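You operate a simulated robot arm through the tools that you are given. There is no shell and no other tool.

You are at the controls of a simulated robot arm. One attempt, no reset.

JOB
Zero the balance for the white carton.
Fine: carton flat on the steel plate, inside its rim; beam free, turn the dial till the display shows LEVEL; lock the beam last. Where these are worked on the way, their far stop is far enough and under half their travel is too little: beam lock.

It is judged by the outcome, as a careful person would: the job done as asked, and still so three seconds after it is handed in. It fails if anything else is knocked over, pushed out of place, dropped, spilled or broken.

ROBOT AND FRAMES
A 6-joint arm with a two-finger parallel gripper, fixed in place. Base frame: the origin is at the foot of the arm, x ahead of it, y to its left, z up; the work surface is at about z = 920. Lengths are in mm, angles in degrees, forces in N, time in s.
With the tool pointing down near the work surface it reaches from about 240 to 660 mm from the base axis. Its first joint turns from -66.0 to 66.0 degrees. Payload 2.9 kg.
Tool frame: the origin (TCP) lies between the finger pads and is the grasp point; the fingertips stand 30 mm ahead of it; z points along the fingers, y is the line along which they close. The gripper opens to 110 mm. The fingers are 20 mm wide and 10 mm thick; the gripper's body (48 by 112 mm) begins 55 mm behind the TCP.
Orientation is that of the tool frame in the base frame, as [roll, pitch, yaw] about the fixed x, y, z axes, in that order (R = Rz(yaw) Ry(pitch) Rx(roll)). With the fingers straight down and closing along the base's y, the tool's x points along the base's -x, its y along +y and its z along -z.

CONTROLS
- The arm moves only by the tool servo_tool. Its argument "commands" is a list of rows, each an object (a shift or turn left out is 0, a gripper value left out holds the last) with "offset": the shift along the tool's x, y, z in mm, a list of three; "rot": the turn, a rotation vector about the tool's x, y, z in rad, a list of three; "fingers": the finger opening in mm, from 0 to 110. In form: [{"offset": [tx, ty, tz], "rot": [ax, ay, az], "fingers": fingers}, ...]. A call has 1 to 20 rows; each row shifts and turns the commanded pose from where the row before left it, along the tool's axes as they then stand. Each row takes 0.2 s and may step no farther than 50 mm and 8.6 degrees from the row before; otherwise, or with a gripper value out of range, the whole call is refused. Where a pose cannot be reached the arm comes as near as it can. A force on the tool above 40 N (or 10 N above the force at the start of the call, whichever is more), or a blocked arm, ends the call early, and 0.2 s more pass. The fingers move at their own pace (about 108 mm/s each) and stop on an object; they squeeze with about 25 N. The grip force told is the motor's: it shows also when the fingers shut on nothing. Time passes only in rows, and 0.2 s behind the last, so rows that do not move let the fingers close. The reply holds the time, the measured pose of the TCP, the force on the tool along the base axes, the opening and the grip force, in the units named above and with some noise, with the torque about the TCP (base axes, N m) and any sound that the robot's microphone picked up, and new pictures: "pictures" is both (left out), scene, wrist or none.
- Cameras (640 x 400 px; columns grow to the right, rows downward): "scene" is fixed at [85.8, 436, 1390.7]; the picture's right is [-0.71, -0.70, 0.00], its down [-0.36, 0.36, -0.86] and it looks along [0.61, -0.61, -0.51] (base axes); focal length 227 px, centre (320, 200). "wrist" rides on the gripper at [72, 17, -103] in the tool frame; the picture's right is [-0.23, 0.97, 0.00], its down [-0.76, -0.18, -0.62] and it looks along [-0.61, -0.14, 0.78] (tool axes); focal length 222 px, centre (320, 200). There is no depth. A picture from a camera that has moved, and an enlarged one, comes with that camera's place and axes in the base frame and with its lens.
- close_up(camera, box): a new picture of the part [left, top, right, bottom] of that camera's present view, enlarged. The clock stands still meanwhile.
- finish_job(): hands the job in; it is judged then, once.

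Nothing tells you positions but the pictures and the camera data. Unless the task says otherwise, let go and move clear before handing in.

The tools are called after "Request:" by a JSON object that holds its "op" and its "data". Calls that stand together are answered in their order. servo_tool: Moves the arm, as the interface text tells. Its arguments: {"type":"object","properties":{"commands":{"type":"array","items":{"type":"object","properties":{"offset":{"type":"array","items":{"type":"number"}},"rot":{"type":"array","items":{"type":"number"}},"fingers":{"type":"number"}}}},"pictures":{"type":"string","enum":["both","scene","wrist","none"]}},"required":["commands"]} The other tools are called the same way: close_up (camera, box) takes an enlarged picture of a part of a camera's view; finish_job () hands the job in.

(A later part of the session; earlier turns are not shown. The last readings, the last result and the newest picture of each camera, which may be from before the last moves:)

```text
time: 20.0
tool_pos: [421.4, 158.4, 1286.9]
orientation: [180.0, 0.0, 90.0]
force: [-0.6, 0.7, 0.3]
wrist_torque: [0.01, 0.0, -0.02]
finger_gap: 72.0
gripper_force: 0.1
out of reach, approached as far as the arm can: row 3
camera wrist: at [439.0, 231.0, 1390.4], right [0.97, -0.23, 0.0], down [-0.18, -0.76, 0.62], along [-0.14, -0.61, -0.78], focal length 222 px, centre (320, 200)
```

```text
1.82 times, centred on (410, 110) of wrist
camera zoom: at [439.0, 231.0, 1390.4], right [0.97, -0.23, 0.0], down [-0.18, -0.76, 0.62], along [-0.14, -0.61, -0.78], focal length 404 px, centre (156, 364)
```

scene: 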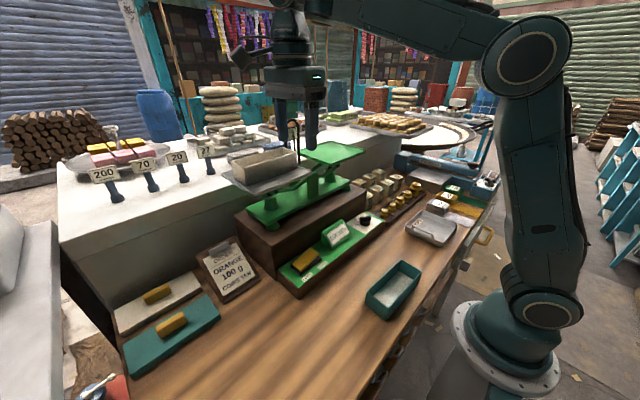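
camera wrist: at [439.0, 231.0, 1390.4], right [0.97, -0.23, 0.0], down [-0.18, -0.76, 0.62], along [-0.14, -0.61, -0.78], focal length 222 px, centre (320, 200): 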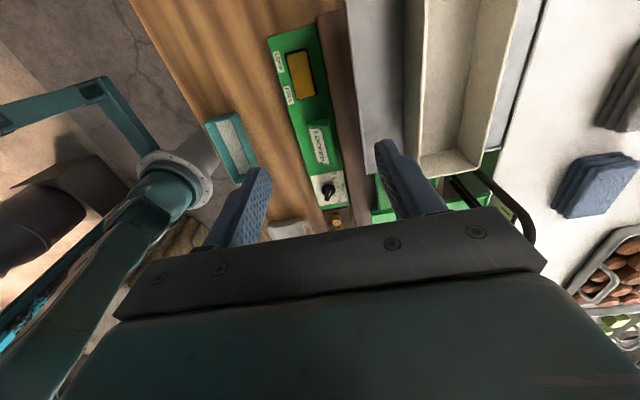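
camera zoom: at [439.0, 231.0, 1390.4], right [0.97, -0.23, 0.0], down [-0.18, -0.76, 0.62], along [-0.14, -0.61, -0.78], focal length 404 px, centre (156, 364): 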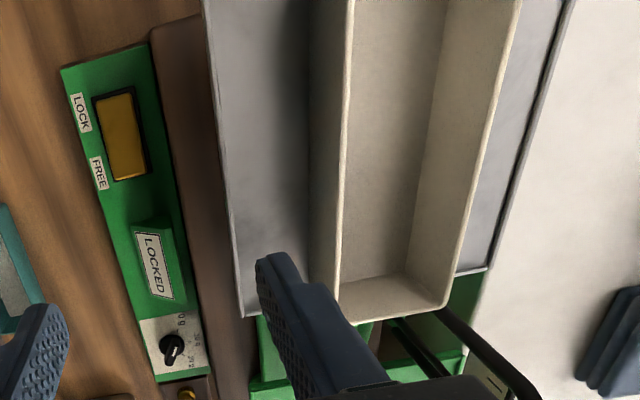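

The carton sits level inside the rim with about 9 mm to spare at each end. Next I'll turn the gripper back to its original heading, since its slim side then faces the balance, and take a close look at the lock and dial.

Request:
{"op": "servo_tool", "data": {"commands": [{"offset": [0, -35, 0], "fingers": 0}, {"rot": [0, 0, -0.1428]}, {"rot": [0, 0, -0.1428]}, {"rot": [0, 0, -0.1428]}, {"rot": [0, 0, -0.1428]}, {"rot": [0, 0, -0.1428]}, {"rot": [0, 0, -0.1428]}, {"rot": [0, 0, -0.1428]}, {"rot": [0, 0, -0.1428]}, {"rot": [0, 0, -0.1428]}, {"rot": [0, 0, -0.1428]}, {"rot": [0, 0, -0.1428]}, {"offset": [0, 0, 40]}, {"offset": [0, 0, 40]}, {"offset": [0, 0, 40]}], "pictures": "both"}}

Request:
{"op": "close_up", "data": {"camera": "wrist", "box": [240, 0, 420, 130]}}

Request:
{"op": "close_up", "data": {"camera": "scene", "box": [275, 235, 335, 295]}}

```text
time: 23.2
tool_pos: [388.0, 159.3, 1169.3]
orientation: [-180.0, 0.1, 180.0]
force: [0.0, -0.5, -0.4]
wrist_torque: [0.03, 0.03, -0.03]
finger_gap: 0.1
gripper_force: 24.9
camera wrist: at [315.7, 175.6, 1272.1], right [0.23, 0.97, 0.0], down [0.76, -0.18, 0.62], along [0.61, -0.14, -0.78], focal length 222 px, centre (320, 200)
```

scene: 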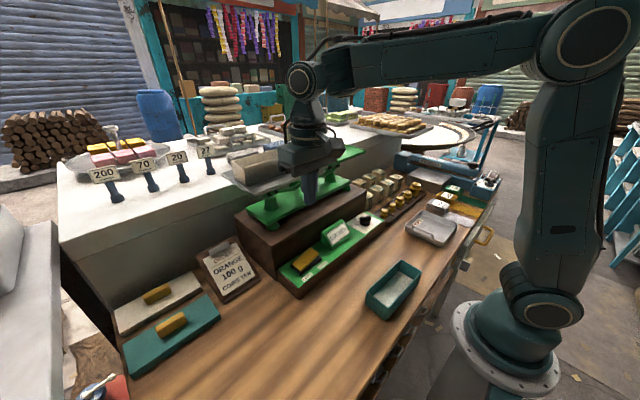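
wrist: 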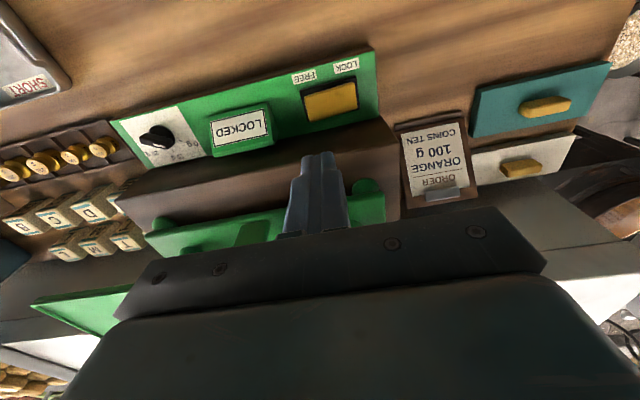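

```text
3.08 times, centred on (330, 65) of wrist
camera zoom: at [315.7, 175.6, 1272.1], right [0.23, 0.97, 0.0], down [0.76, -0.18, 0.62], along [0.61, -0.14, -0.78], focal length 684 px, centre (289, 615)
```

zoom: 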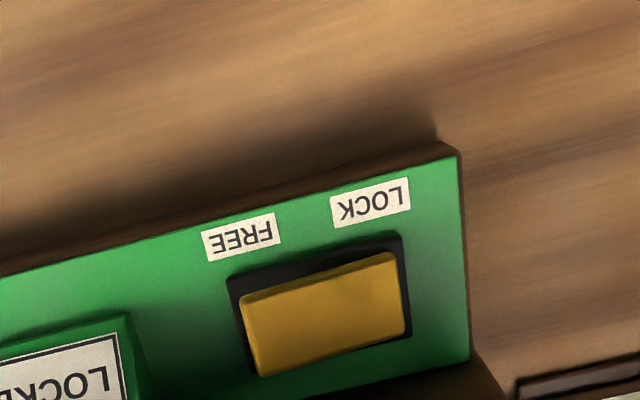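

```text
6.67 times, centred on (305, 265) of scene
camera zoom: at [85.8, 436.0, 1390.7], right [-0.71, -0.7, 0.0], down [-0.36, 0.36, -0.86], along [0.61, -0.61, -0.51], focal length 1512 px, centre (420, -233)
```

zoom: 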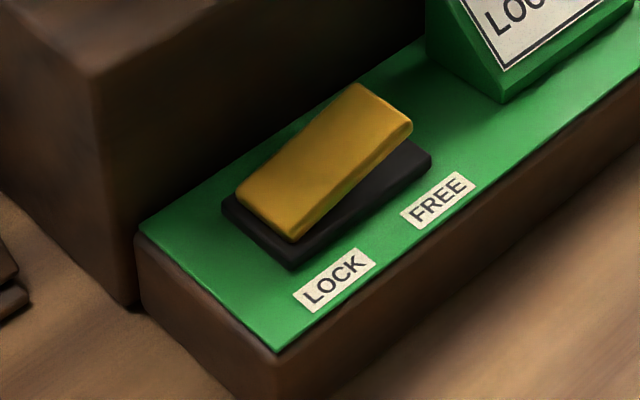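

The lock is a rocker: its LOCK end is down (z ≈ 975) and its FREE end is raised (about y 141, z ≈ 991). I'll bring the closed fingertips above the FREE end, near (396, 148).

Request:
{"op": "servo_tool", "data": {"commands": [{"offset": [-4, -5.5, 35]}, {"offset": [-4, -5.5, 35]}, {"offset": [0, 0, 35]}, {"offset": [0, 0, 30]}, {"offset": [0, 0, 0]}], "pictures": "both"}}

Request:
{"op": "close_up", "data": {"camera": "wrist", "box": [200, 40, 440, 230]}}

Request:
{"op": "close_up", "data": {"camera": "scene", "box": [260, 190, 380, 300]}}

```text
time: 24.4
tool_pos: [392.7, 148.5, 1035.0]
orientation: [179.9, 0.1, 180.0]
force: [0.3, 0.2, 0.0]
wrist_torque: [-0.02, 0.02, 0.01]
finger_gap: 0.0
gripper_force: 24.9
camera wrist: at [321.4, 164.8, 1138.7], right [0.23, 0.97, 0.0], down [0.76, -0.18, 0.62], along [0.61, -0.14, -0.78], focal length 222 px, centre (320, 200)
```

scene: 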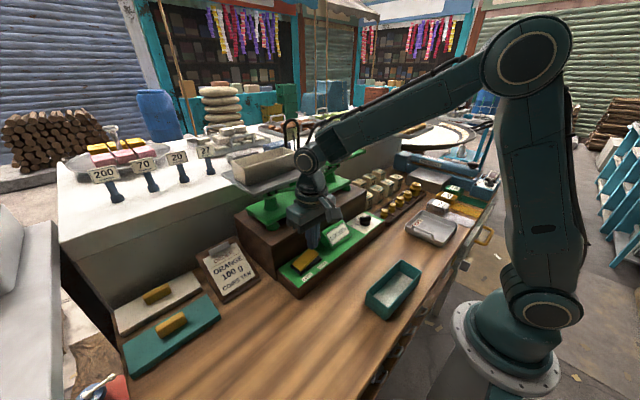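
wrist: 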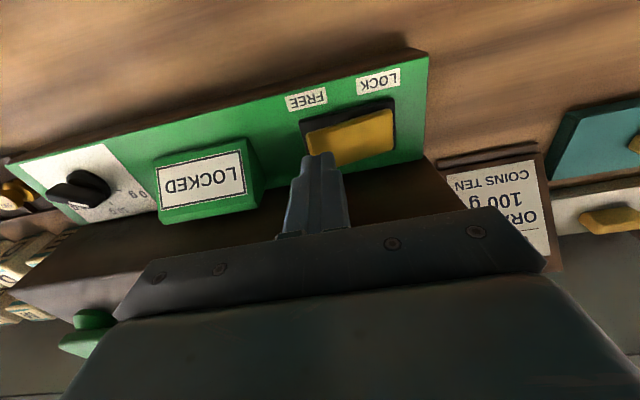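

```text
2.11 times, centred on (320, 135) of wrist
camera zoom: at [321.4, 164.8, 1138.7], right [0.23, 0.97, 0.0], down [0.76, -0.18, 0.62], along [0.61, -0.14, -0.78], focal length 468 px, centre (320, 337)
```

zoom: 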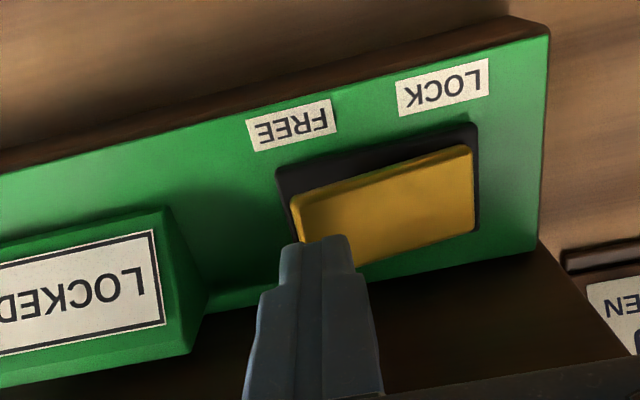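

```text
3.64 times, centred on (320, 245) of scene
camera zoom: at [85.8, 436.0, 1390.7], right [-0.71, -0.7, 0.0], down [-0.36, 0.36, -0.86], along [0.61, -0.61, -0.51], focal length 825 px, centre (320, 36)
```

zoom: 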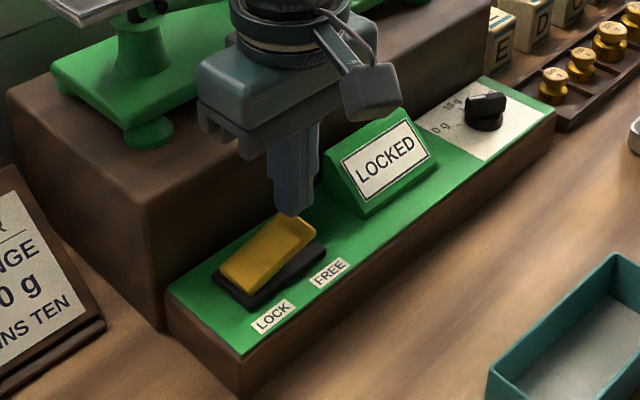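

The fingertips are right over the raised FREE end. I'll shift 4 mm outward for leverage and press down in small steps.

Request:
{"op": "servo_tool", "data": {"commands": [{"offset": [-2, -4, 5]}, {"offset": [0, 0, 6]}, {"offset": [0, 0, 3]}, {"offset": [0, 0, 2]}, {"offset": [0, 0, 2]}, {"offset": [0, 0, 2]}], "pictures": "none"}}

Request:
{"op": "close_up", "data": {"camera": "scene", "box": [260, 190, 380, 300]}}

```text
time: 25.8
tool_pos: [396.1, 141.8, 1014.6]
orientation: [180.0, 0.0, -180.0]
force: [-0.7, -0.8, 0.1]
wrist_torque: [-0.01, 0.0, -0.04]
finger_gap: 0.1
gripper_force: 24.7
```

```text
3.64 times, centred on (320, 245) of scene
camera zoom: at [85.8, 436.0, 1390.7], right [-0.71, -0.7, 0.0], down [-0.36, 0.36, -0.86], along [0.61, -0.61, -0.51], focal length 825 px, centre (320, 36)
```

zoom: 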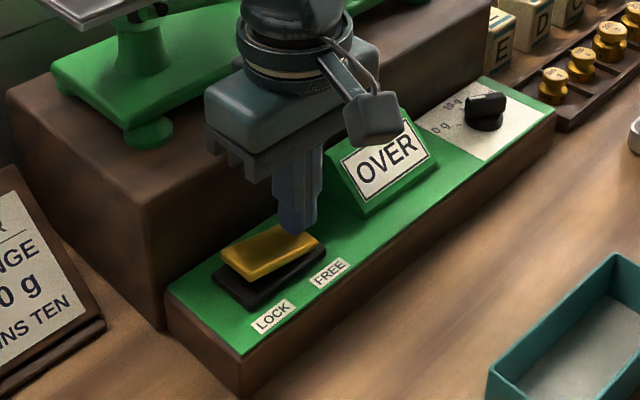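

The display changed to OVER, so the beam is being freed. I'll keep pressing until I feel the rocker's far stop.

Request:
{"op": "servo_tool", "data": {"commands": [{"offset": [0, 0, 2]}, {"offset": [0, 0, 2]}, {"offset": [0, 0, 0]}], "pictures": "none"}}

Request:
{"op": "close_up", "data": {"camera": "scene", "box": [260, 190, 380, 300]}}

```text
time: 26.6
tool_pos: [395.4, 144.2, 1011.5]
orientation: [180.0, 0.3, 179.9]
force: [-9.5, -8.1, 33.8]
wrist_torque: [0.05, 0.31, 0.05]
finger_gap: 0.0
gripper_force: 24.9
```

```text
3.64 times, centred on (320, 245) of scene
camera zoom: at [85.2, 435.6, 1390.8], right [-0.71, -0.7, 0.0], down [-0.36, 0.36, -0.86], along [0.61, -0.61, -0.51], focal length 825 px, centre (320, 36)
```

zoom: 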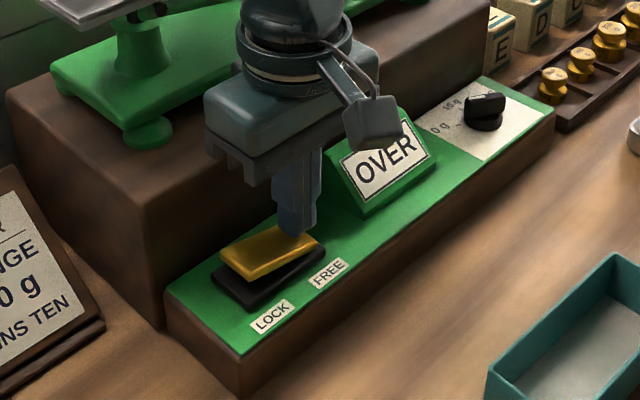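

The rocker reached its far stop at 34 N and the beam is free, with the display showing OVER. I'll back off and look at the rocker and dial.

Request:
{"op": "servo_tool", "data": {"commands": [{"offset": [0, 0, -5]}, {"offset": [0, 0, -20]}, {"offset": [0, 0, -35]}, {"offset": [20, -40, -10]}, {"offset": [10, -48, 0]}, {"offset": [0, -48, 0]}], "pictures": "both"}}

Request:
{"op": "close_up", "data": {"camera": "scene", "box": [220, 110, 400, 300]}}

Request:
{"op": "close_up", "data": {"camera": "wrist", "box": [170, 20, 370, 170]}}

```text
time: 28.0
tool_pos: [363.4, 8.6, 1080.7]
orientation: [-180.0, 0.1, 180.0]
force: [-0.7, -1.0, 0.0]
wrist_torque: [-0.01, 0.01, -0.01]
finger_gap: 0.1
gripper_force: 24.7
camera wrist: at [291.7, 24.9, 1182.8], right [0.23, 0.97, 0.0], down [0.76, -0.18, 0.62], along [0.61, -0.14, -0.78], focal length 222 px, centre (320, 200)
```

scene: 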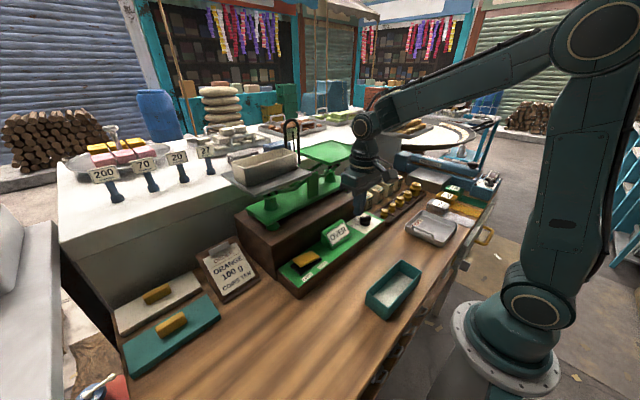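
wrist: 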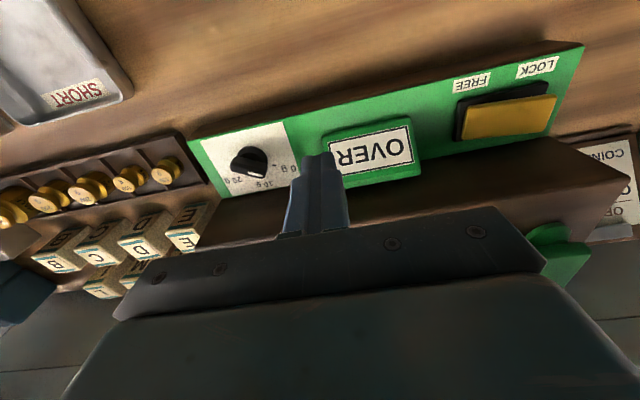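

```text
2.11 times, centred on (310, 205) of scene
camera zoom: at [85.8, 436.0, 1390.7], right [-0.71, -0.7, 0.0], down [-0.36, 0.36, -0.86], along [0.61, -0.61, -0.51], focal length 478 px, centre (341, 190)
```

zoom: 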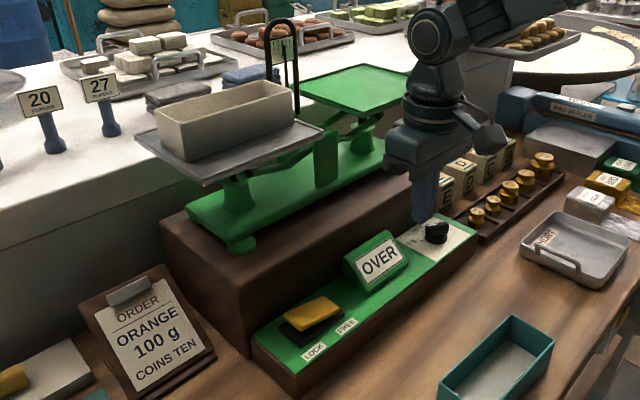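

```text
2.67 times, centred on (270, 95) of wrist
camera zoom: at [291.7, 24.9, 1182.8], right [0.23, 0.97, 0.0], down [0.76, -0.18, 0.62], along [0.61, -0.14, -0.78], focal length 592 px, centre (453, 480)
```

zoom: 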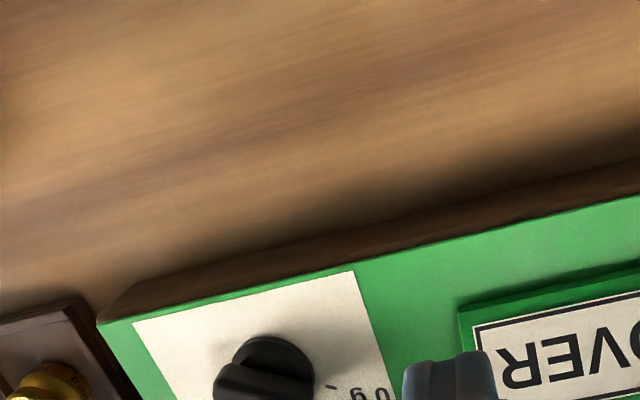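

The rocker shows FREE down and the loaded pan has dipped. Next I'll move the camera for a clear view of the dial and its pointer.

Request:
{"op": "servo_tool", "data": {"commands": [{"offset": [10, -35, -20]}, {"offset": [0, -35, -20]}, {"offset": [0, 0, 0]}], "pictures": "wrist"}}

Request:
{"op": "close_up", "data": {"camera": "wrist", "box": [250, 40, 390, 150]}}

Request:
{"op": "close_up", "data": {"camera": "scene", "box": [320, 190, 400, 255]}}

```text
time: 28.8
tool_pos: [354.2, -64.8, 1120.2]
orientation: [180.0, 0.2, -180.0]
force: [-0.1, -0.7, 0.3]
wrist_torque: [-0.02, -0.01, -0.01]
finger_gap: 0.0
gripper_force: 25.1
camera wrist: at [281.6, -48.3, 1223.5], right [0.23, 0.97, 0.0], down [0.76, -0.18, 0.62], along [0.61, -0.14, -0.78], focal length 222 px, centre (320, 200)
```

wrist: 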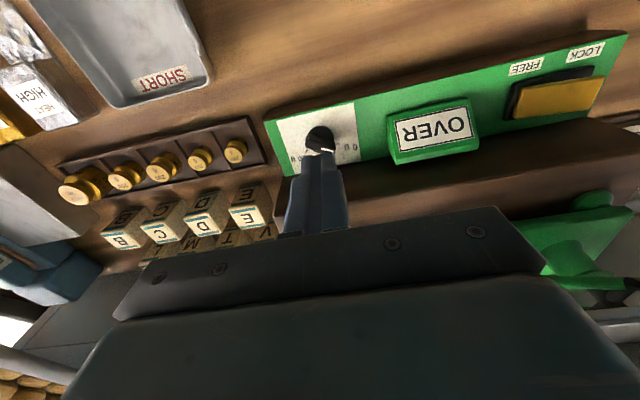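

```text
3.64 times, centred on (320, 95) of wrist
camera zoom: at [281.6, -48.3, 1223.5], right [0.23, 0.97, 0.0], down [0.76, -0.18, 0.62], along [0.61, -0.14, -0.78], focal length 808 px, centre (320, 582)
```

zoom: 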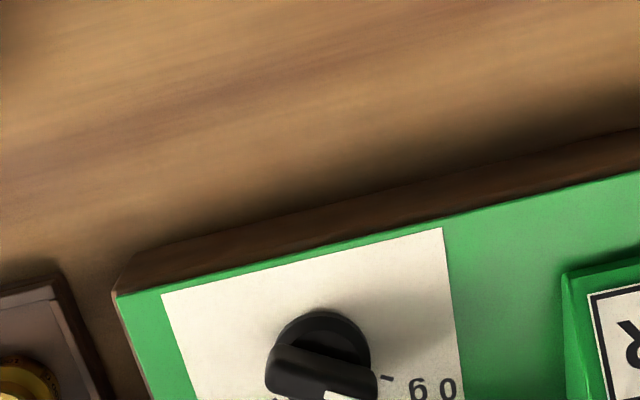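

```text
6.15 times, centred on (360, 222) of scene
camera zoom: at [85.8, 436.0, 1390.7], right [-0.71, -0.7, 0.0], down [-0.36, 0.36, -0.86], along [0.61, -0.61, -0.51], focal length 1396 px, centre (74, 62)
```

zoom: 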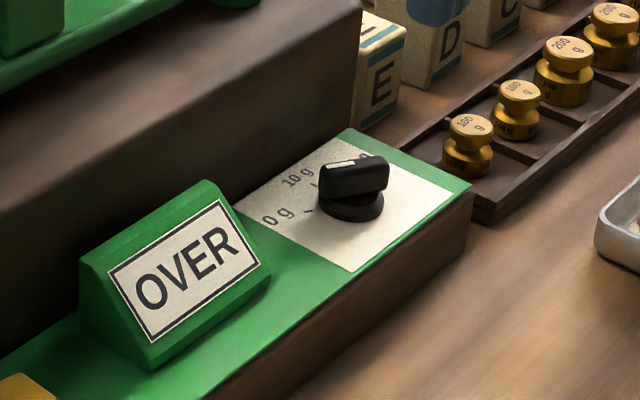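

Request:
{"op": "close_up", "data": {"camera": "wrist", "box": [265, 85, 385, 195]}}

Request:
{"op": "close_up", "data": {"camera": "scene", "box": [340, 200, 385, 235]}}

```text
3.64 times, centred on (325, 140) of wrist
camera zoom: at [281.6, -48.3, 1223.5], right [0.23, 0.97, 0.0], down [0.76, -0.18, 0.62], along [0.61, -0.14, -0.78], focal length 808 px, centre (302, 418)
```

zoom: 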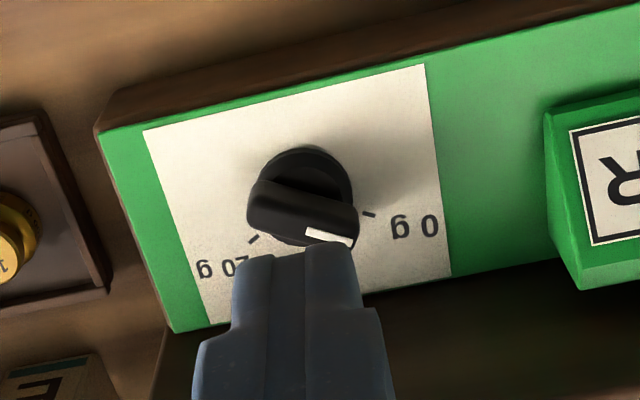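

```text
11.43 times, centred on (362, 218) of scene
camera zoom: at [85.8, 436.0, 1390.7], right [-0.71, -0.7, 0.0], down [-0.36, 0.36, -0.86], along [0.61, -0.61, -0.51], focal length 2592 px, centre (-166, 0)
```

zoom: 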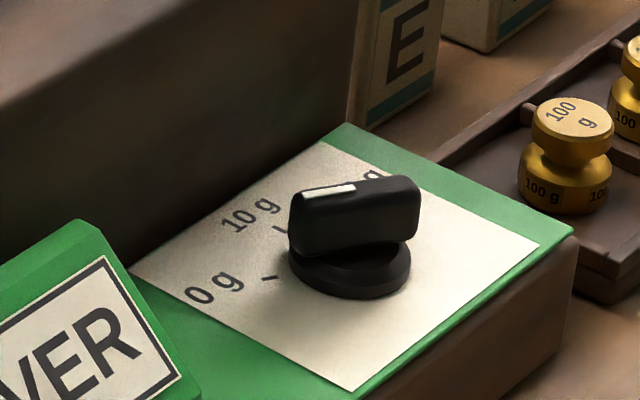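

The dial's white mark points about 58° left of straight ahead, roughly at the 0 g tick, and the scale runs clockwise to 20 g. I'll centre over the knob at about (390, -73.5), turn the gripper so the fingers close across the bar, and open them.

Request:
{"op": "servo_tool", "data": {"commands": [{"offset": [-18, -4.5, 0], "fingers": 40}, {"offset": [-18, -4.5, 0]}, {"rot": [0, 0, -0.1446]}, {"rot": [0, 0, -0.1446]}, {"rot": [0, 0, -0.1446]}, {"rot": [0, 0, -0.1446]}, {"rot": [0, 0, -0.1446]}, {"rot": [0, 0, -0.1446]}, {"rot": [0, 0, -0.1446]}, {"offset": [0, 0, 30]}, {"offset": [0, 0, 25]}, {"offset": [0, 0, 0]}], "pictures": "both"}}

Request:
{"op": "close_up", "data": {"camera": "wrist", "box": [240, 80, 400, 200]}}

Request:
{"op": "close_up", "data": {"camera": "scene", "box": [320, 170, 400, 245]}}

```text
time: 31.4
tool_pos: [394.2, -71.5, 1065.1]
orientation: [-179.9, 0.0, -121.9]
force: [-0.2, 0.7, -0.6]
wrist_torque: [-0.01, 0.0, 0.0]
finger_gap: 39.9
gripper_force: 0.1
camera wrist: at [340.9, -124.6, 1169.4], right [-0.71, 0.71, 0.0], down [0.55, 0.55, 0.62], along [0.44, 0.44, -0.78], focal length 222 px, centre (320, 200)
```

scene: 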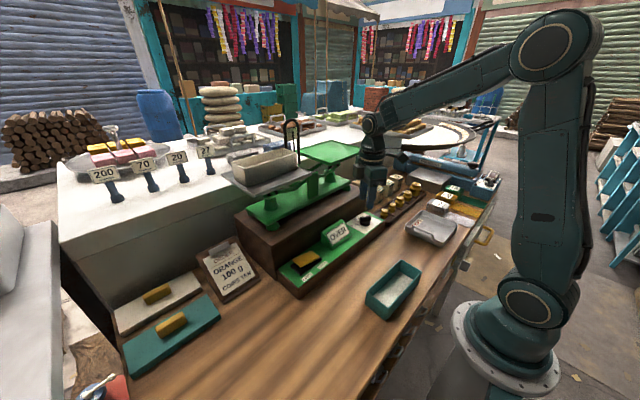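
wrist: 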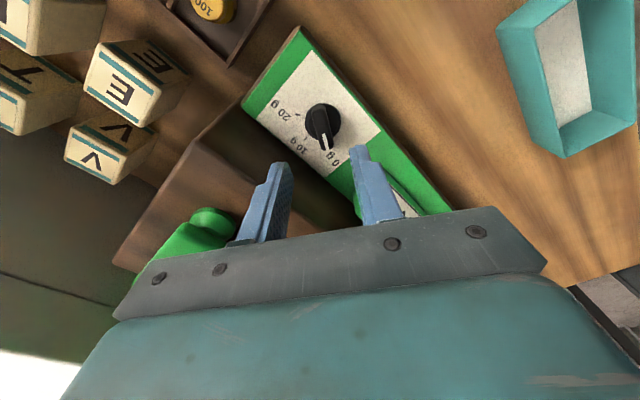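

```text
3.33 times, centred on (320, 140) of wrist
camera zoom: at [340.9, -124.6, 1169.4], right [-0.71, 0.71, 0.0], down [0.55, 0.55, 0.62], along [0.44, 0.44, -0.78], focal length 740 px, centre (320, 400)
```

zoom: 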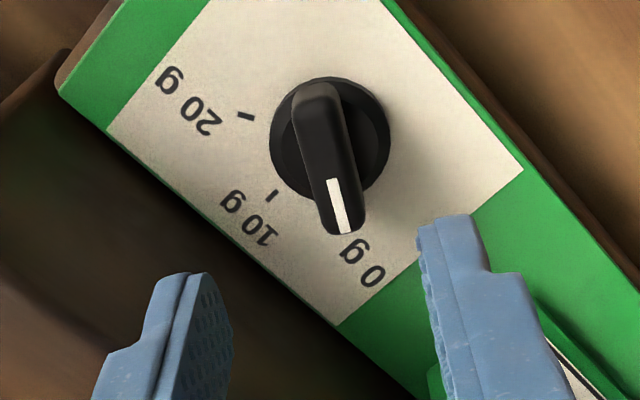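

```text
5.33 times, centred on (360, 208) of scene
camera zoom: at [85.8, 436.0, 1390.7], right [-0.71, -0.7, 0.0], down [-0.36, 0.36, -0.86], along [0.61, -0.61, -0.51], focal length 1210 px, centre (107, 160)
```

zoom: 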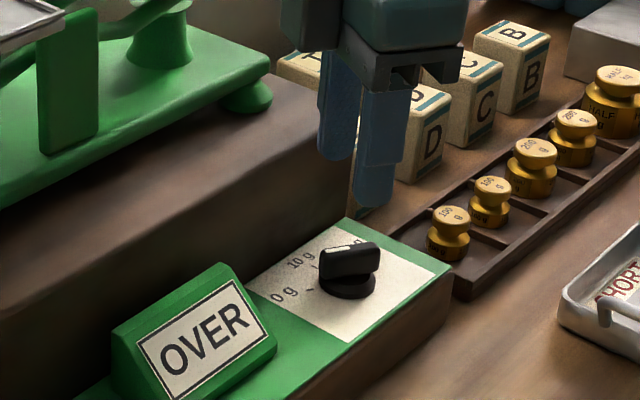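

I have a clear view: the knob's centre is about (388, -74) and the bar runs at 58°, square to the fingers. I'll shift about 5 mm to centre on it and descend around the bar.

Request:
{"op": "servo_tool", "data": {"commands": [{"offset": [4.2, 3.7, 10], "fingers": 36}, {"offset": [0, 0, 15]}, {"offset": [0, 0, 10]}, {"offset": [0, 0, 0]}], "pictures": "wrist"}}

Request:
{"op": "close_up", "data": {"camera": "wrist", "box": [240, 100, 400, 220]}}

Request:
{"op": "close_up", "data": {"camera": "scene", "box": [320, 170, 400, 245]}}

```text
time: 32.4
tool_pos: [385.9, -73.8, 1030.2]
orientation: [-179.9, 0.0, -122.0]
force: [-0.6, -0.6, -0.2]
wrist_torque: [-0.04, -0.01, 0.03]
finger_gap: 35.8
gripper_force: 0.0
camera wrist: at [334.1, -125.9, 1134.4], right [-0.7, 0.71, 0.0], down [0.55, 0.55, 0.62], along [0.44, 0.44, -0.78], focal length 222 px, centre (320, 200)
```

wrist: 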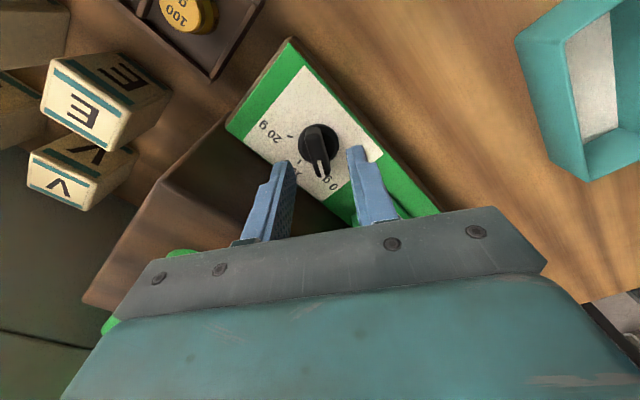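

```text
3.33 times, centred on (320, 160) of wrist
camera zoom: at [334.1, -125.9, 1134.4], right [-0.7, 0.71, 0.0], down [0.55, 0.55, 0.62], along [0.44, 0.44, -0.78], focal length 740 px, centre (320, 333)
```

zoom: 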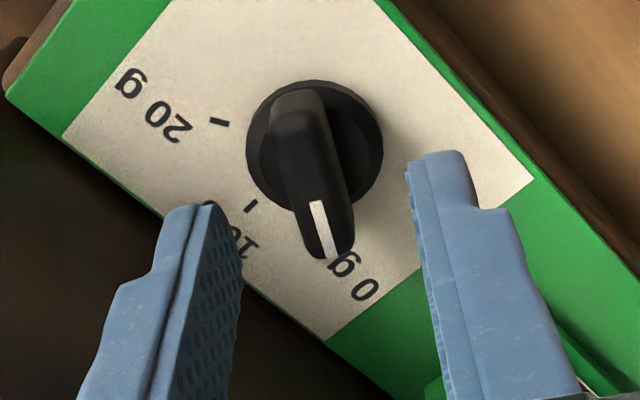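

```text
5.33 times, centred on (360, 208) of scene
camera zoom: at [85.8, 436.0, 1390.7], right [-0.71, -0.7, 0.0], down [-0.36, 0.36, -0.86], along [0.61, -0.61, -0.51], focal length 1210 px, centre (107, 160)
```

zoom: 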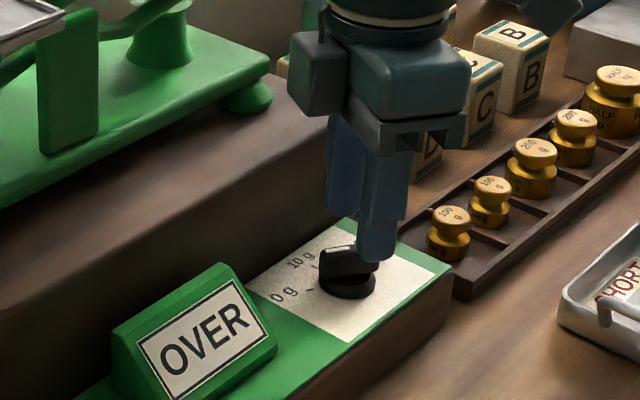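

The fingers are centred on the bar to within a millimetre. I'll descend the last 21 mm and check before closing.

Request:
{"op": "servo_tool", "data": {"commands": [{"offset": [0, 0, 8]}, {"offset": [0, 0, 8]}, {"offset": [0, 0, 5]}, {"offset": [0, 0, 0]}], "pictures": "wrist"}}

Request:
{"op": "close_up", "data": {"camera": "wrist", "box": [240, 100, 400, 220]}}

Request:
{"op": "close_up", "data": {"camera": "scene", "box": [320, 170, 400, 245]}}

```text
time: 33.4
tool_pos: [385.5, -72.3, 1009.9]
orientation: [179.9, 0.0, -121.9]
force: [0.5, -0.1, -0.3]
wrist_torque: [0.0, 0.03, -0.01]
finger_gap: 36.3
gripper_force: 0.1
camera wrist: at [332.7, -126.2, 1113.6], right [-0.7, 0.71, 0.0], down [0.55, 0.55, 0.62], along [0.44, 0.44, -0.78], focal length 222 px, centre (320, 200)
```

wrist: 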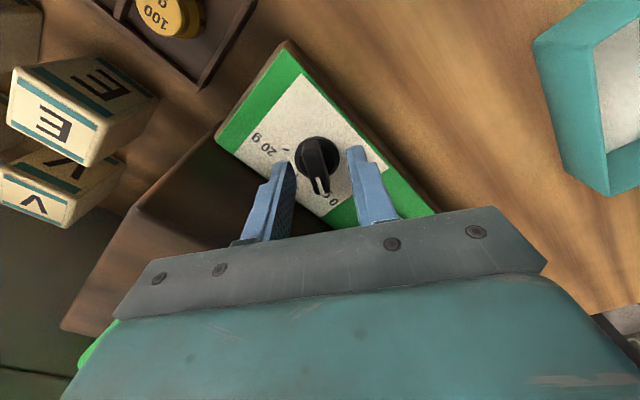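

```text
3.33 times, centred on (320, 160) of wrist
camera zoom: at [332.7, -126.2, 1113.6], right [-0.7, 0.71, 0.0], down [0.55, 0.55, 0.62], along [0.44, 0.44, -0.78], focal length 740 px, centre (320, 333)
```

zoom: 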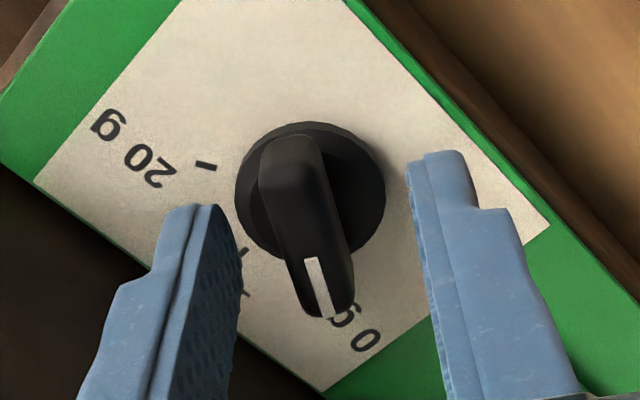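

```text
5.33 times, centred on (360, 208) of scene
camera zoom: at [85.8, 436.0, 1390.7], right [-0.71, -0.7, 0.0], down [-0.36, 0.36, -0.86], along [0.61, -0.61, -0.51], focal length 1210 px, centre (107, 160)
```

zoom: 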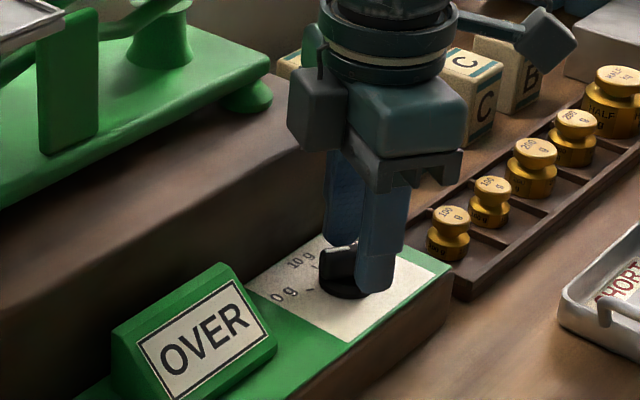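

The bar sits about 2.5 mm off-centre toward tool -y, so I'll shift and then close on it.

Request:
{"op": "servo_tool", "data": {"commands": [{"offset": [0, -2.5, 0]}, {"fingers": 6}, {"fingers": 6}], "pictures": "wrist"}}

Request:
{"op": "close_up", "data": {"camera": "wrist", "box": [240, 100, 400, 220]}}

Request:
{"op": "close_up", "data": {"camera": "scene", "box": [320, 170, 400, 245]}}

```text
time: 34.2
tool_pos: [388.7, -74.4, 1011.1]
orientation: [-180.0, 0.0, -122.0]
force: [-1.0, 1.0, 0.8]
wrist_torque: [0.23, -0.04, 0.01]
finger_gap: 11.6
gripper_force: 44.8
camera wrist: at [335.1, -127.7, 1113.9], right [-0.71, 0.71, 0.0], down [0.55, 0.55, 0.62], along [0.44, 0.44, -0.78], focal length 222 px, centre (320, 200)
```

wrist: 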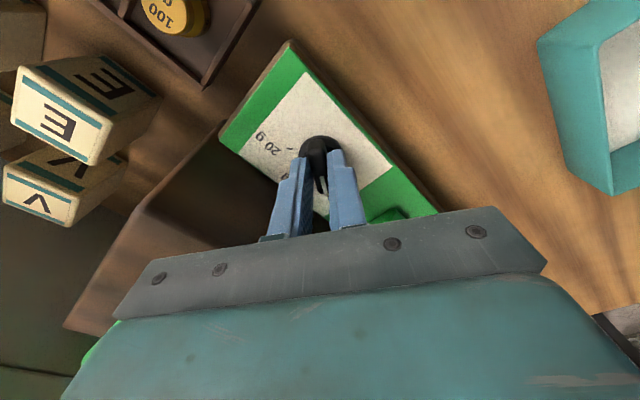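

```text
3.33 times, centred on (320, 160) of wrist
camera zoom: at [335.1, -127.7, 1113.9], right [-0.71, 0.71, 0.0], down [0.55, 0.55, 0.62], along [0.44, 0.44, -0.78], focal length 740 px, centre (320, 333)
```

zoom: 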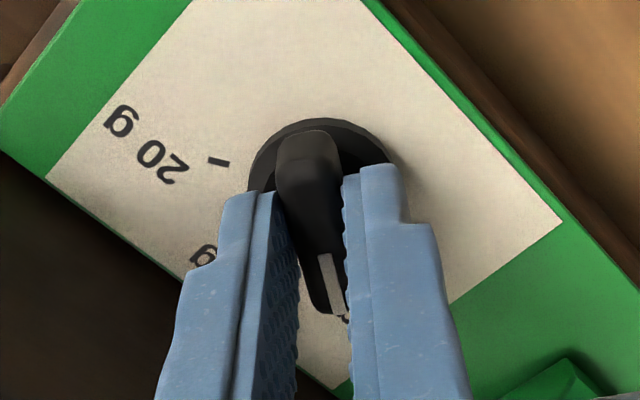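

```text
5.33 times, centred on (360, 208) of scene
camera zoom: at [85.8, 436.0, 1390.7], right [-0.71, -0.7, 0.0], down [-0.36, 0.36, -0.86], along [0.61, -0.61, -0.51], focal length 1210 px, centre (107, 160)
```

zoom: 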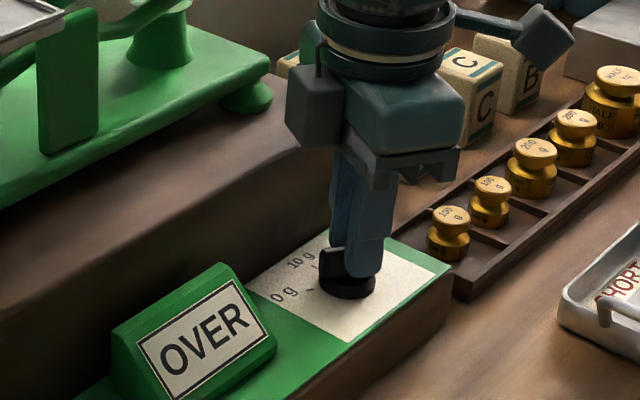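

The bar is gripped with an 11.6 mm gap. I'll turn clockwise toward higher grams in small increments and watch the display.

Request:
{"op": "servo_tool", "data": {"commands": [{"rot": [0, 0, 0.08]}, {"rot": [0, 0, 0.08]}, {"rot": [0, 0, 0.0]}], "pictures": "none"}}

Request:
{"op": "close_up", "data": {"camera": "scene", "box": [310, 150, 400, 250]}}

```text
time: 35.0
tool_pos: [387.5, -74.6, 1010.3]
orientation: [-179.9, 0.0, -131.2]
force: [-3.9, 8.4, 13.8]
wrist_torque: [-0.66, 0.95, 0.04]
finger_gap: 11.6
gripper_force: 44.5
```

```text
4.00 times, centred on (355, 200) of scene
camera zoom: at [85.6, 436.3, 1390.6], right [-0.71, -0.7, 0.0], down [-0.36, 0.36, -0.86], along [0.61, -0.61, -0.51], focal length 907 px, centre (180, 200)
```

zoom: 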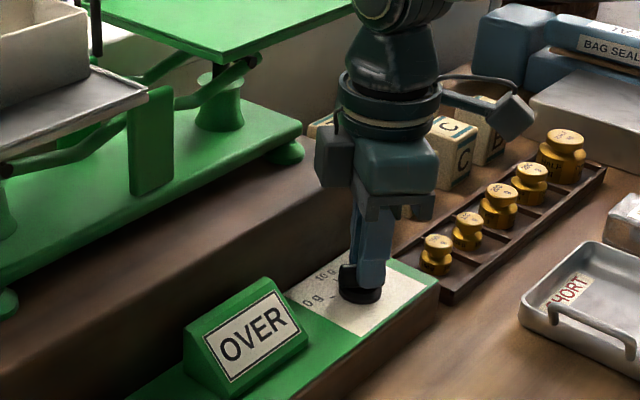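

Request:
{"op": "servo_tool", "data": {"commands": [{"offset": [0, 0, -0.5], "rot": [0, 0, 0.08]}, {"rot": [0, 0, 0.08]}, {"rot": [0, 0, 0.0]}], "pictures": "none"}}

Request:
{"op": "close_up", "data": {"camera": "scene", "box": [310, 150, 400, 250]}}

Request:
{"op": "close_up", "data": {"camera": "wrist", "box": [240, 100, 400, 220]}}

```text
time: 35.8
tool_pos: [387.8, -74.4, 1009.1]
orientation: [-180.0, 0.0, -140.4]
force: [-17.4, 7.3, 25.1]
wrist_torque: [0.45, 0.16, 0.03]
finger_gap: 11.8
gripper_force: 45.0
```

```text
4.00 times, centred on (355, 200) of scene
camera zoom: at [85.0, 436.3, 1390.6], right [-0.71, -0.7, 0.0], down [-0.36, 0.36, -0.86], along [0.61, -0.61, -0.51], focal length 907 px, centre (180, 200)
```

zoom: 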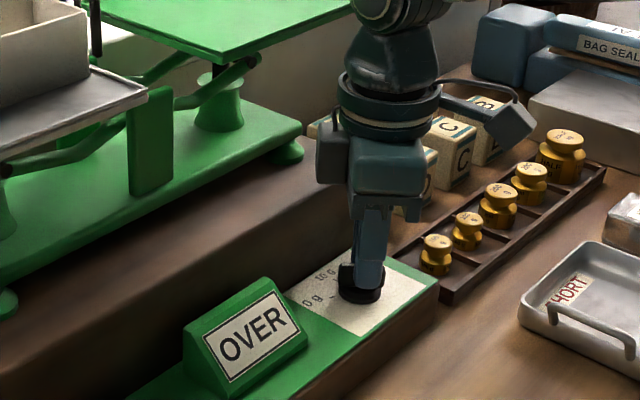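

```text
3.33 times, centred on (320, 160) of wrist
camera zoom: at [320.7, -107.8, 1113.9], right [-0.45, 0.9, 0.0], down [0.7, 0.35, 0.62], along [0.56, 0.28, -0.78], focal length 740 px, centre (320, 333)
```

zoom: 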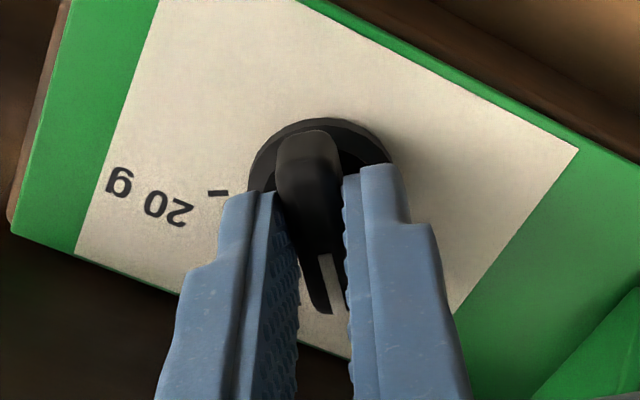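

Side forces are building up because the gripper's axis isn't exactly on the knob's. I'll relieve them with a small shift (about 1.5 mm sideways, 2 mm up) before turning further.

Request:
{"op": "servo_tool", "data": {"commands": [{"offset": [0.7, 1.3, -1.5]}, {"rot": [0, 0, 0.0]}], "pictures": "none"}}

```text
time: 36.4
tool_pos: [387.6, -74.0, 1010.2]
orientation: [-179.9, 0.2, -140.3]
force: [1.8, 7.0, 4.6]
wrist_torque: [-0.65, 0.98, 0.0]
finger_gap: 11.5
gripper_force: 45.5
```

Forces dropped to a few newtons. I'll continue turning.

Request:
{"op": "servo_tool", "data": {"commands": [{"rot": [0, 0, 0.06]}, {"rot": [0, 0, 0.06]}, {"rot": [0, 0, 0.0]}], "pictures": "none"}}

Request:
{"op": "close_up", "data": {"camera": "scene", "box": [310, 150, 400, 250]}}

```text
time: 37.2
tool_pos: [386.6, -72.5, 1010.2]
orientation: [-179.9, 0.0, -147.4]
force: [9.0, 2.4, -21.5]
wrist_torque: [0.47, -0.82, 0.0]
finger_gap: 11.9
gripper_force: 45.0
```

```text
4.00 times, centred on (355, 200) of scene
camera zoom: at [86.4, 436.0, 1390.6], right [-0.71, -0.7, 0.0], down [-0.36, 0.36, -0.86], along [0.61, -0.61, -0.51], focal length 907 px, centre (180, 200)
```

zoom: 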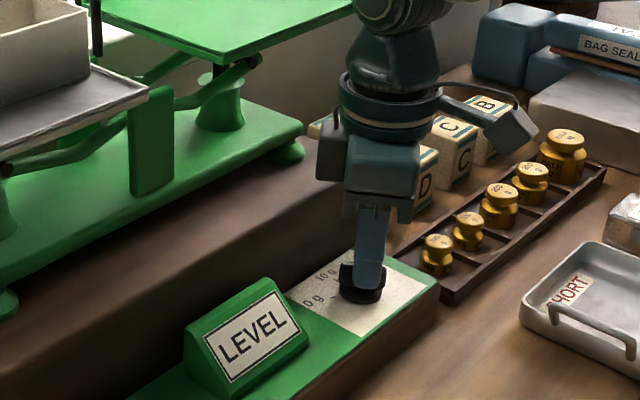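

The display now shows LEVEL. I'll relieve the vertical pull and nudge slightly further to make sure I'm well inside the LEVEL window rather than at its edge.

Request:
{"op": "servo_tool", "data": {"commands": [{"offset": [0, 0, 1.2]}, {"rot": [0, 0, 0.03]}, {"rot": [0, 0, 0.0]}], "pictures": "none"}}

Request:
{"op": "close_up", "data": {"camera": "scene", "box": [310, 150, 400, 250]}}

```text
time: 38.0
tool_pos: [387.2, -73.1, 1010.4]
orientation: [180.0, 0.0, -148.8]
force: [-0.5, 6.2, -8.3]
wrist_torque: [0.78, -1.0, 0.0]
finger_gap: 12.0
gripper_force: 45.4
```

```text
4.00 times, centred on (355, 200) of scene
camera zoom: at [85.9, 436.1, 1390.6], right [-0.71, -0.7, 0.0], down [-0.36, 0.36, -0.86], along [0.61, -0.61, -0.51], focal length 907 px, centre (180, 200)
```

zoom: 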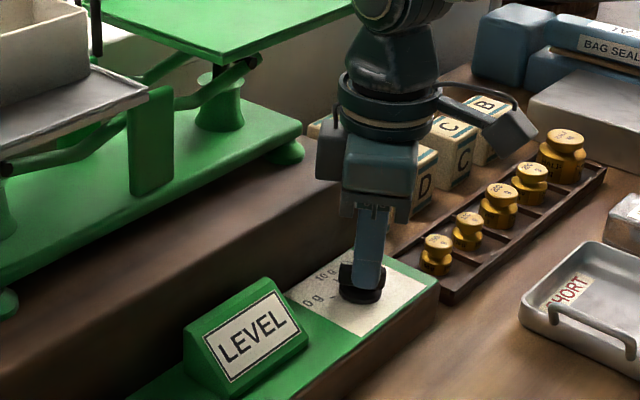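

Request:
{"op": "servo_tool", "data": {"commands": [{"rot": [0, 0, 0.03]}, {"rot": [0, 0, 0.0]}], "pictures": "none"}}

Request:
{"op": "close_up", "data": {"camera": "scene", "box": [310, 150, 400, 250]}}

```text
time: 38.6
tool_pos: [386.4, -73.2, 1009.6]
orientation: [-179.9, 0.0, -150.7]
force: [-1.4, 7.3, 8.1]
wrist_torque: [-0.43, 1.26, 0.02]
finger_gap: 11.9
gripper_force: 45.2
```

```text
4.00 times, centred on (355, 200) of scene
camera zoom: at [85.7, 436.2, 1390.6], right [-0.71, -0.7, 0.0], down [-0.36, 0.36, -0.86], along [0.61, -0.61, -0.51], focal length 907 px, centre (180, 200)
```

zoom: 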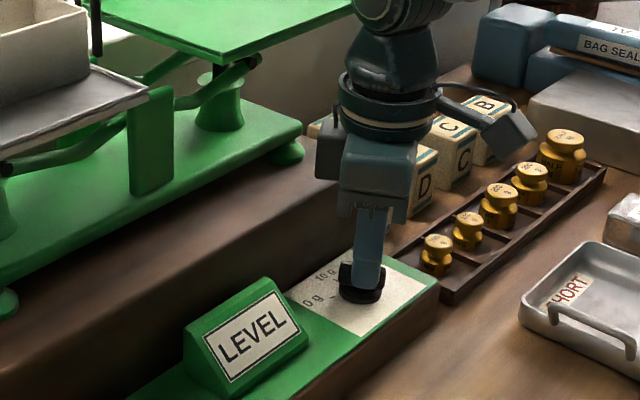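

Request:
{"op": "servo_tool", "data": {"commands": [{"rot": [0, 0, 0.04]}, {"rot": [0, 0, 0.0]}], "pictures": "none"}}

Request:
{"op": "close_up", "data": {"camera": "scene", "box": [310, 150, 400, 250]}}

```text
time: 39.2
tool_pos: [387.6, -71.6, 1011.2]
orientation: [-179.9, 0.1, -153.0]
force: [-7.8, 4.6, 24.1]
wrist_torque: [-0.11, 0.82, 0.0]
finger_gap: 11.9
gripper_force: 44.3
```

```text
4.00 times, centred on (355, 200) of scene
camera zoom: at [85.3, 436.2, 1390.6], right [-0.71, -0.7, 0.0], down [-0.36, 0.36, -0.86], along [0.61, -0.61, -0.51], focal length 907 px, centre (180, 200)
```

zoom: 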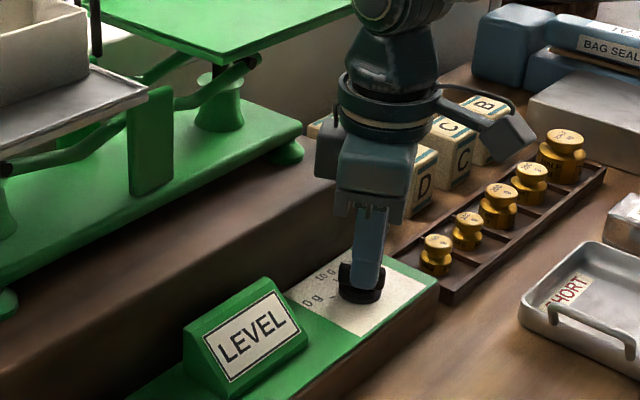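

Request:
{"op": "servo_tool", "data": {"commands": [{"offset": [0.3, 0.5, -1]}, {"rot": [0, 0, 0.05]}, {"rot": [0, 0, 0.0]}], "pictures": "none"}}

Request:
{"op": "close_up", "data": {"camera": "scene", "box": [310, 150, 400, 250]}}

```text
time: 40.0
tool_pos: [386.8, -72.9, 1010.4]
orientation: [-179.9, 0.0, -156.1]
force: [-1.1, -9.3, -5.7]
wrist_torque: [0.33, -1.16, -0.02]
finger_gap: 11.6
gripper_force: 44.8
```

```text
4.00 times, centred on (355, 200) of scene
camera zoom: at [85.9, 435.7, 1390.8], right [-0.71, -0.7, 0.0], down [-0.36, 0.36, -0.86], along [0.61, -0.61, -0.51], focal length 907 px, centre (180, 200)
```

zoom: 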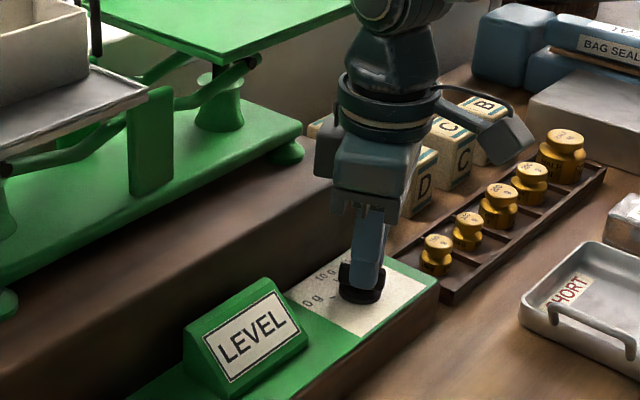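

Request:
{"op": "close_up", "data": {"camera": "wrist", "box": [240, 100, 400, 220]}}

Request:
{"op": "close_up", "data": {"camera": "scene", "box": [215, 110, 375, 220]}}

```text
3.33 times, centred on (320, 160) of wrist
camera zoom: at [313.8, -87.9, 1113.7], right [-0.19, 0.98, 0.0], down [0.77, 0.15, 0.62], along [0.61, 0.12, -0.78], focal length 740 px, centre (320, 333)
```

zoom: 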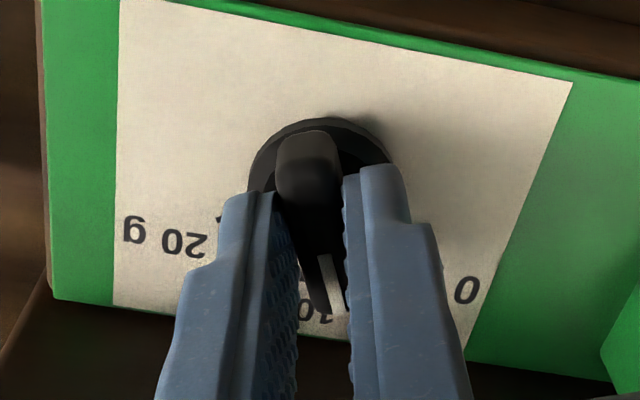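

```text
3.64 times, centred on (295, 165) of scene
camera zoom: at [85.9, 435.7, 1390.8], right [-0.71, -0.7, 0.0], down [-0.36, 0.36, -0.86], along [0.61, -0.61, -0.51], focal length 825 px, centre (411, 327)
```

zoom: 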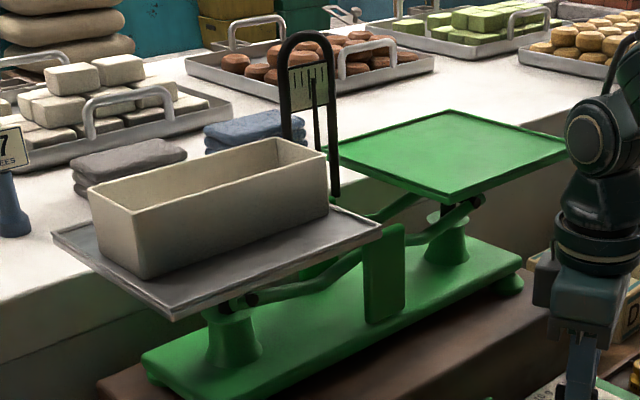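

The knob is turning with the gripper; the pointer is near 6 g and still LEVEL. I'll keep going in small steps to find the upper edge of the window.

Request:
{"op": "servo_tool", "data": {"commands": [{"rot": [0, 0, 0.05]}, {"rot": [0, 0, 0.0]}], "pictures": "none"}}

Request:
{"op": "close_up", "data": {"camera": "scene", "box": [310, 150, 400, 250]}}

```text
time: 40.6
tool_pos: [386.3, -72.4, 1008.8]
orientation: [-179.9, 0.1, -158.7]
force: [15.3, -9.0, -9.7]
wrist_torque: [-0.59, 0.75, -0.07]
finger_gap: 11.7
gripper_force: 45.0
```

```text
4.00 times, centred on (355, 200) of scene
camera zoom: at [86.4, 435.7, 1390.7], right [-0.71, -0.7, 0.0], down [-0.36, 0.36, -0.86], along [0.61, -0.61, -0.51], focal length 907 px, centre (180, 200)
```

zoom: 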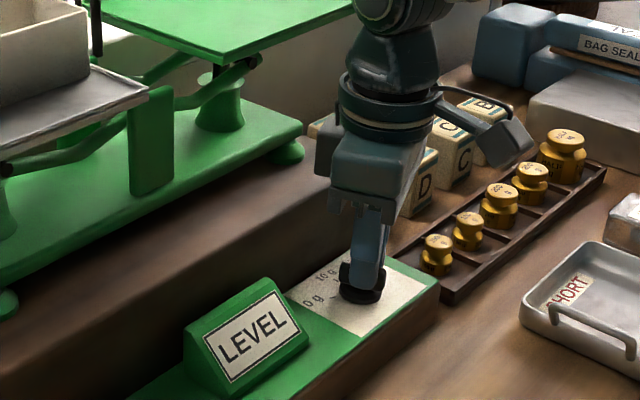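

Request:
{"op": "servo_tool", "data": {"commands": [{"offset": [-0.6, -0.7, 0.5]}, {"rot": [0, 0, 0.05]}, {"rot": [0, 0, 0.0]}], "pictures": "none"}}

Request:
{"op": "close_up", "data": {"camera": "scene", "box": [310, 150, 400, 250]}}

```text
time: 41.4
tool_pos: [386.8, -73.1, 1010.4]
orientation: [-180.0, 0.0, -161.6]
force: [-0.2, -1.4, -6.0]
wrist_torque: [0.35, -1.29, -0.03]
finger_gap: 11.7
gripper_force: 45.1
```

```text
4.00 times, centred on (355, 200) of scene
camera zoom: at [85.9, 435.9, 1390.7], right [-0.71, -0.7, 0.0], down [-0.36, 0.36, -0.86], along [0.61, -0.61, -0.51], focal length 907 px, centre (180, 200)
```

zoom: 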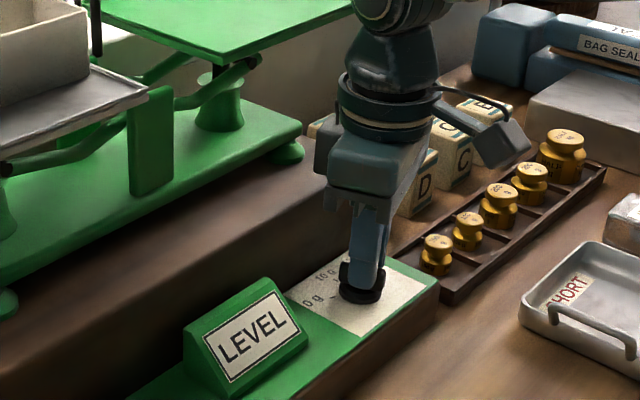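

Request:
{"op": "servo_tool", "data": {"commands": [{"rot": [0, 0, 0.05]}, {"rot": [0, 0, 0.0]}], "pictures": "none"}}

Request:
{"op": "close_up", "data": {"camera": "scene", "box": [310, 150, 400, 250]}}

```text
time: 42.0
tool_pos: [386.0, -72.7, 1009.4]
orientation: [180.0, 0.1, -164.4]
force: [-5.6, 3.6, -0.5]
wrist_torque: [0.36, -0.93, 0.01]
finger_gap: 11.7
gripper_force: 44.8
```

```text
4.00 times, centred on (355, 200) of scene
camera zoom: at [85.7, 436.1, 1390.6], right [-0.71, -0.7, 0.0], down [-0.36, 0.36, -0.86], along [0.61, -0.61, -0.51], focal length 907 px, centre (180, 200)
```

zoom: 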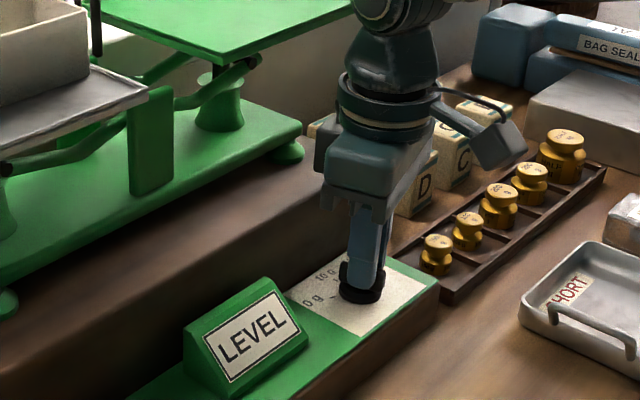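

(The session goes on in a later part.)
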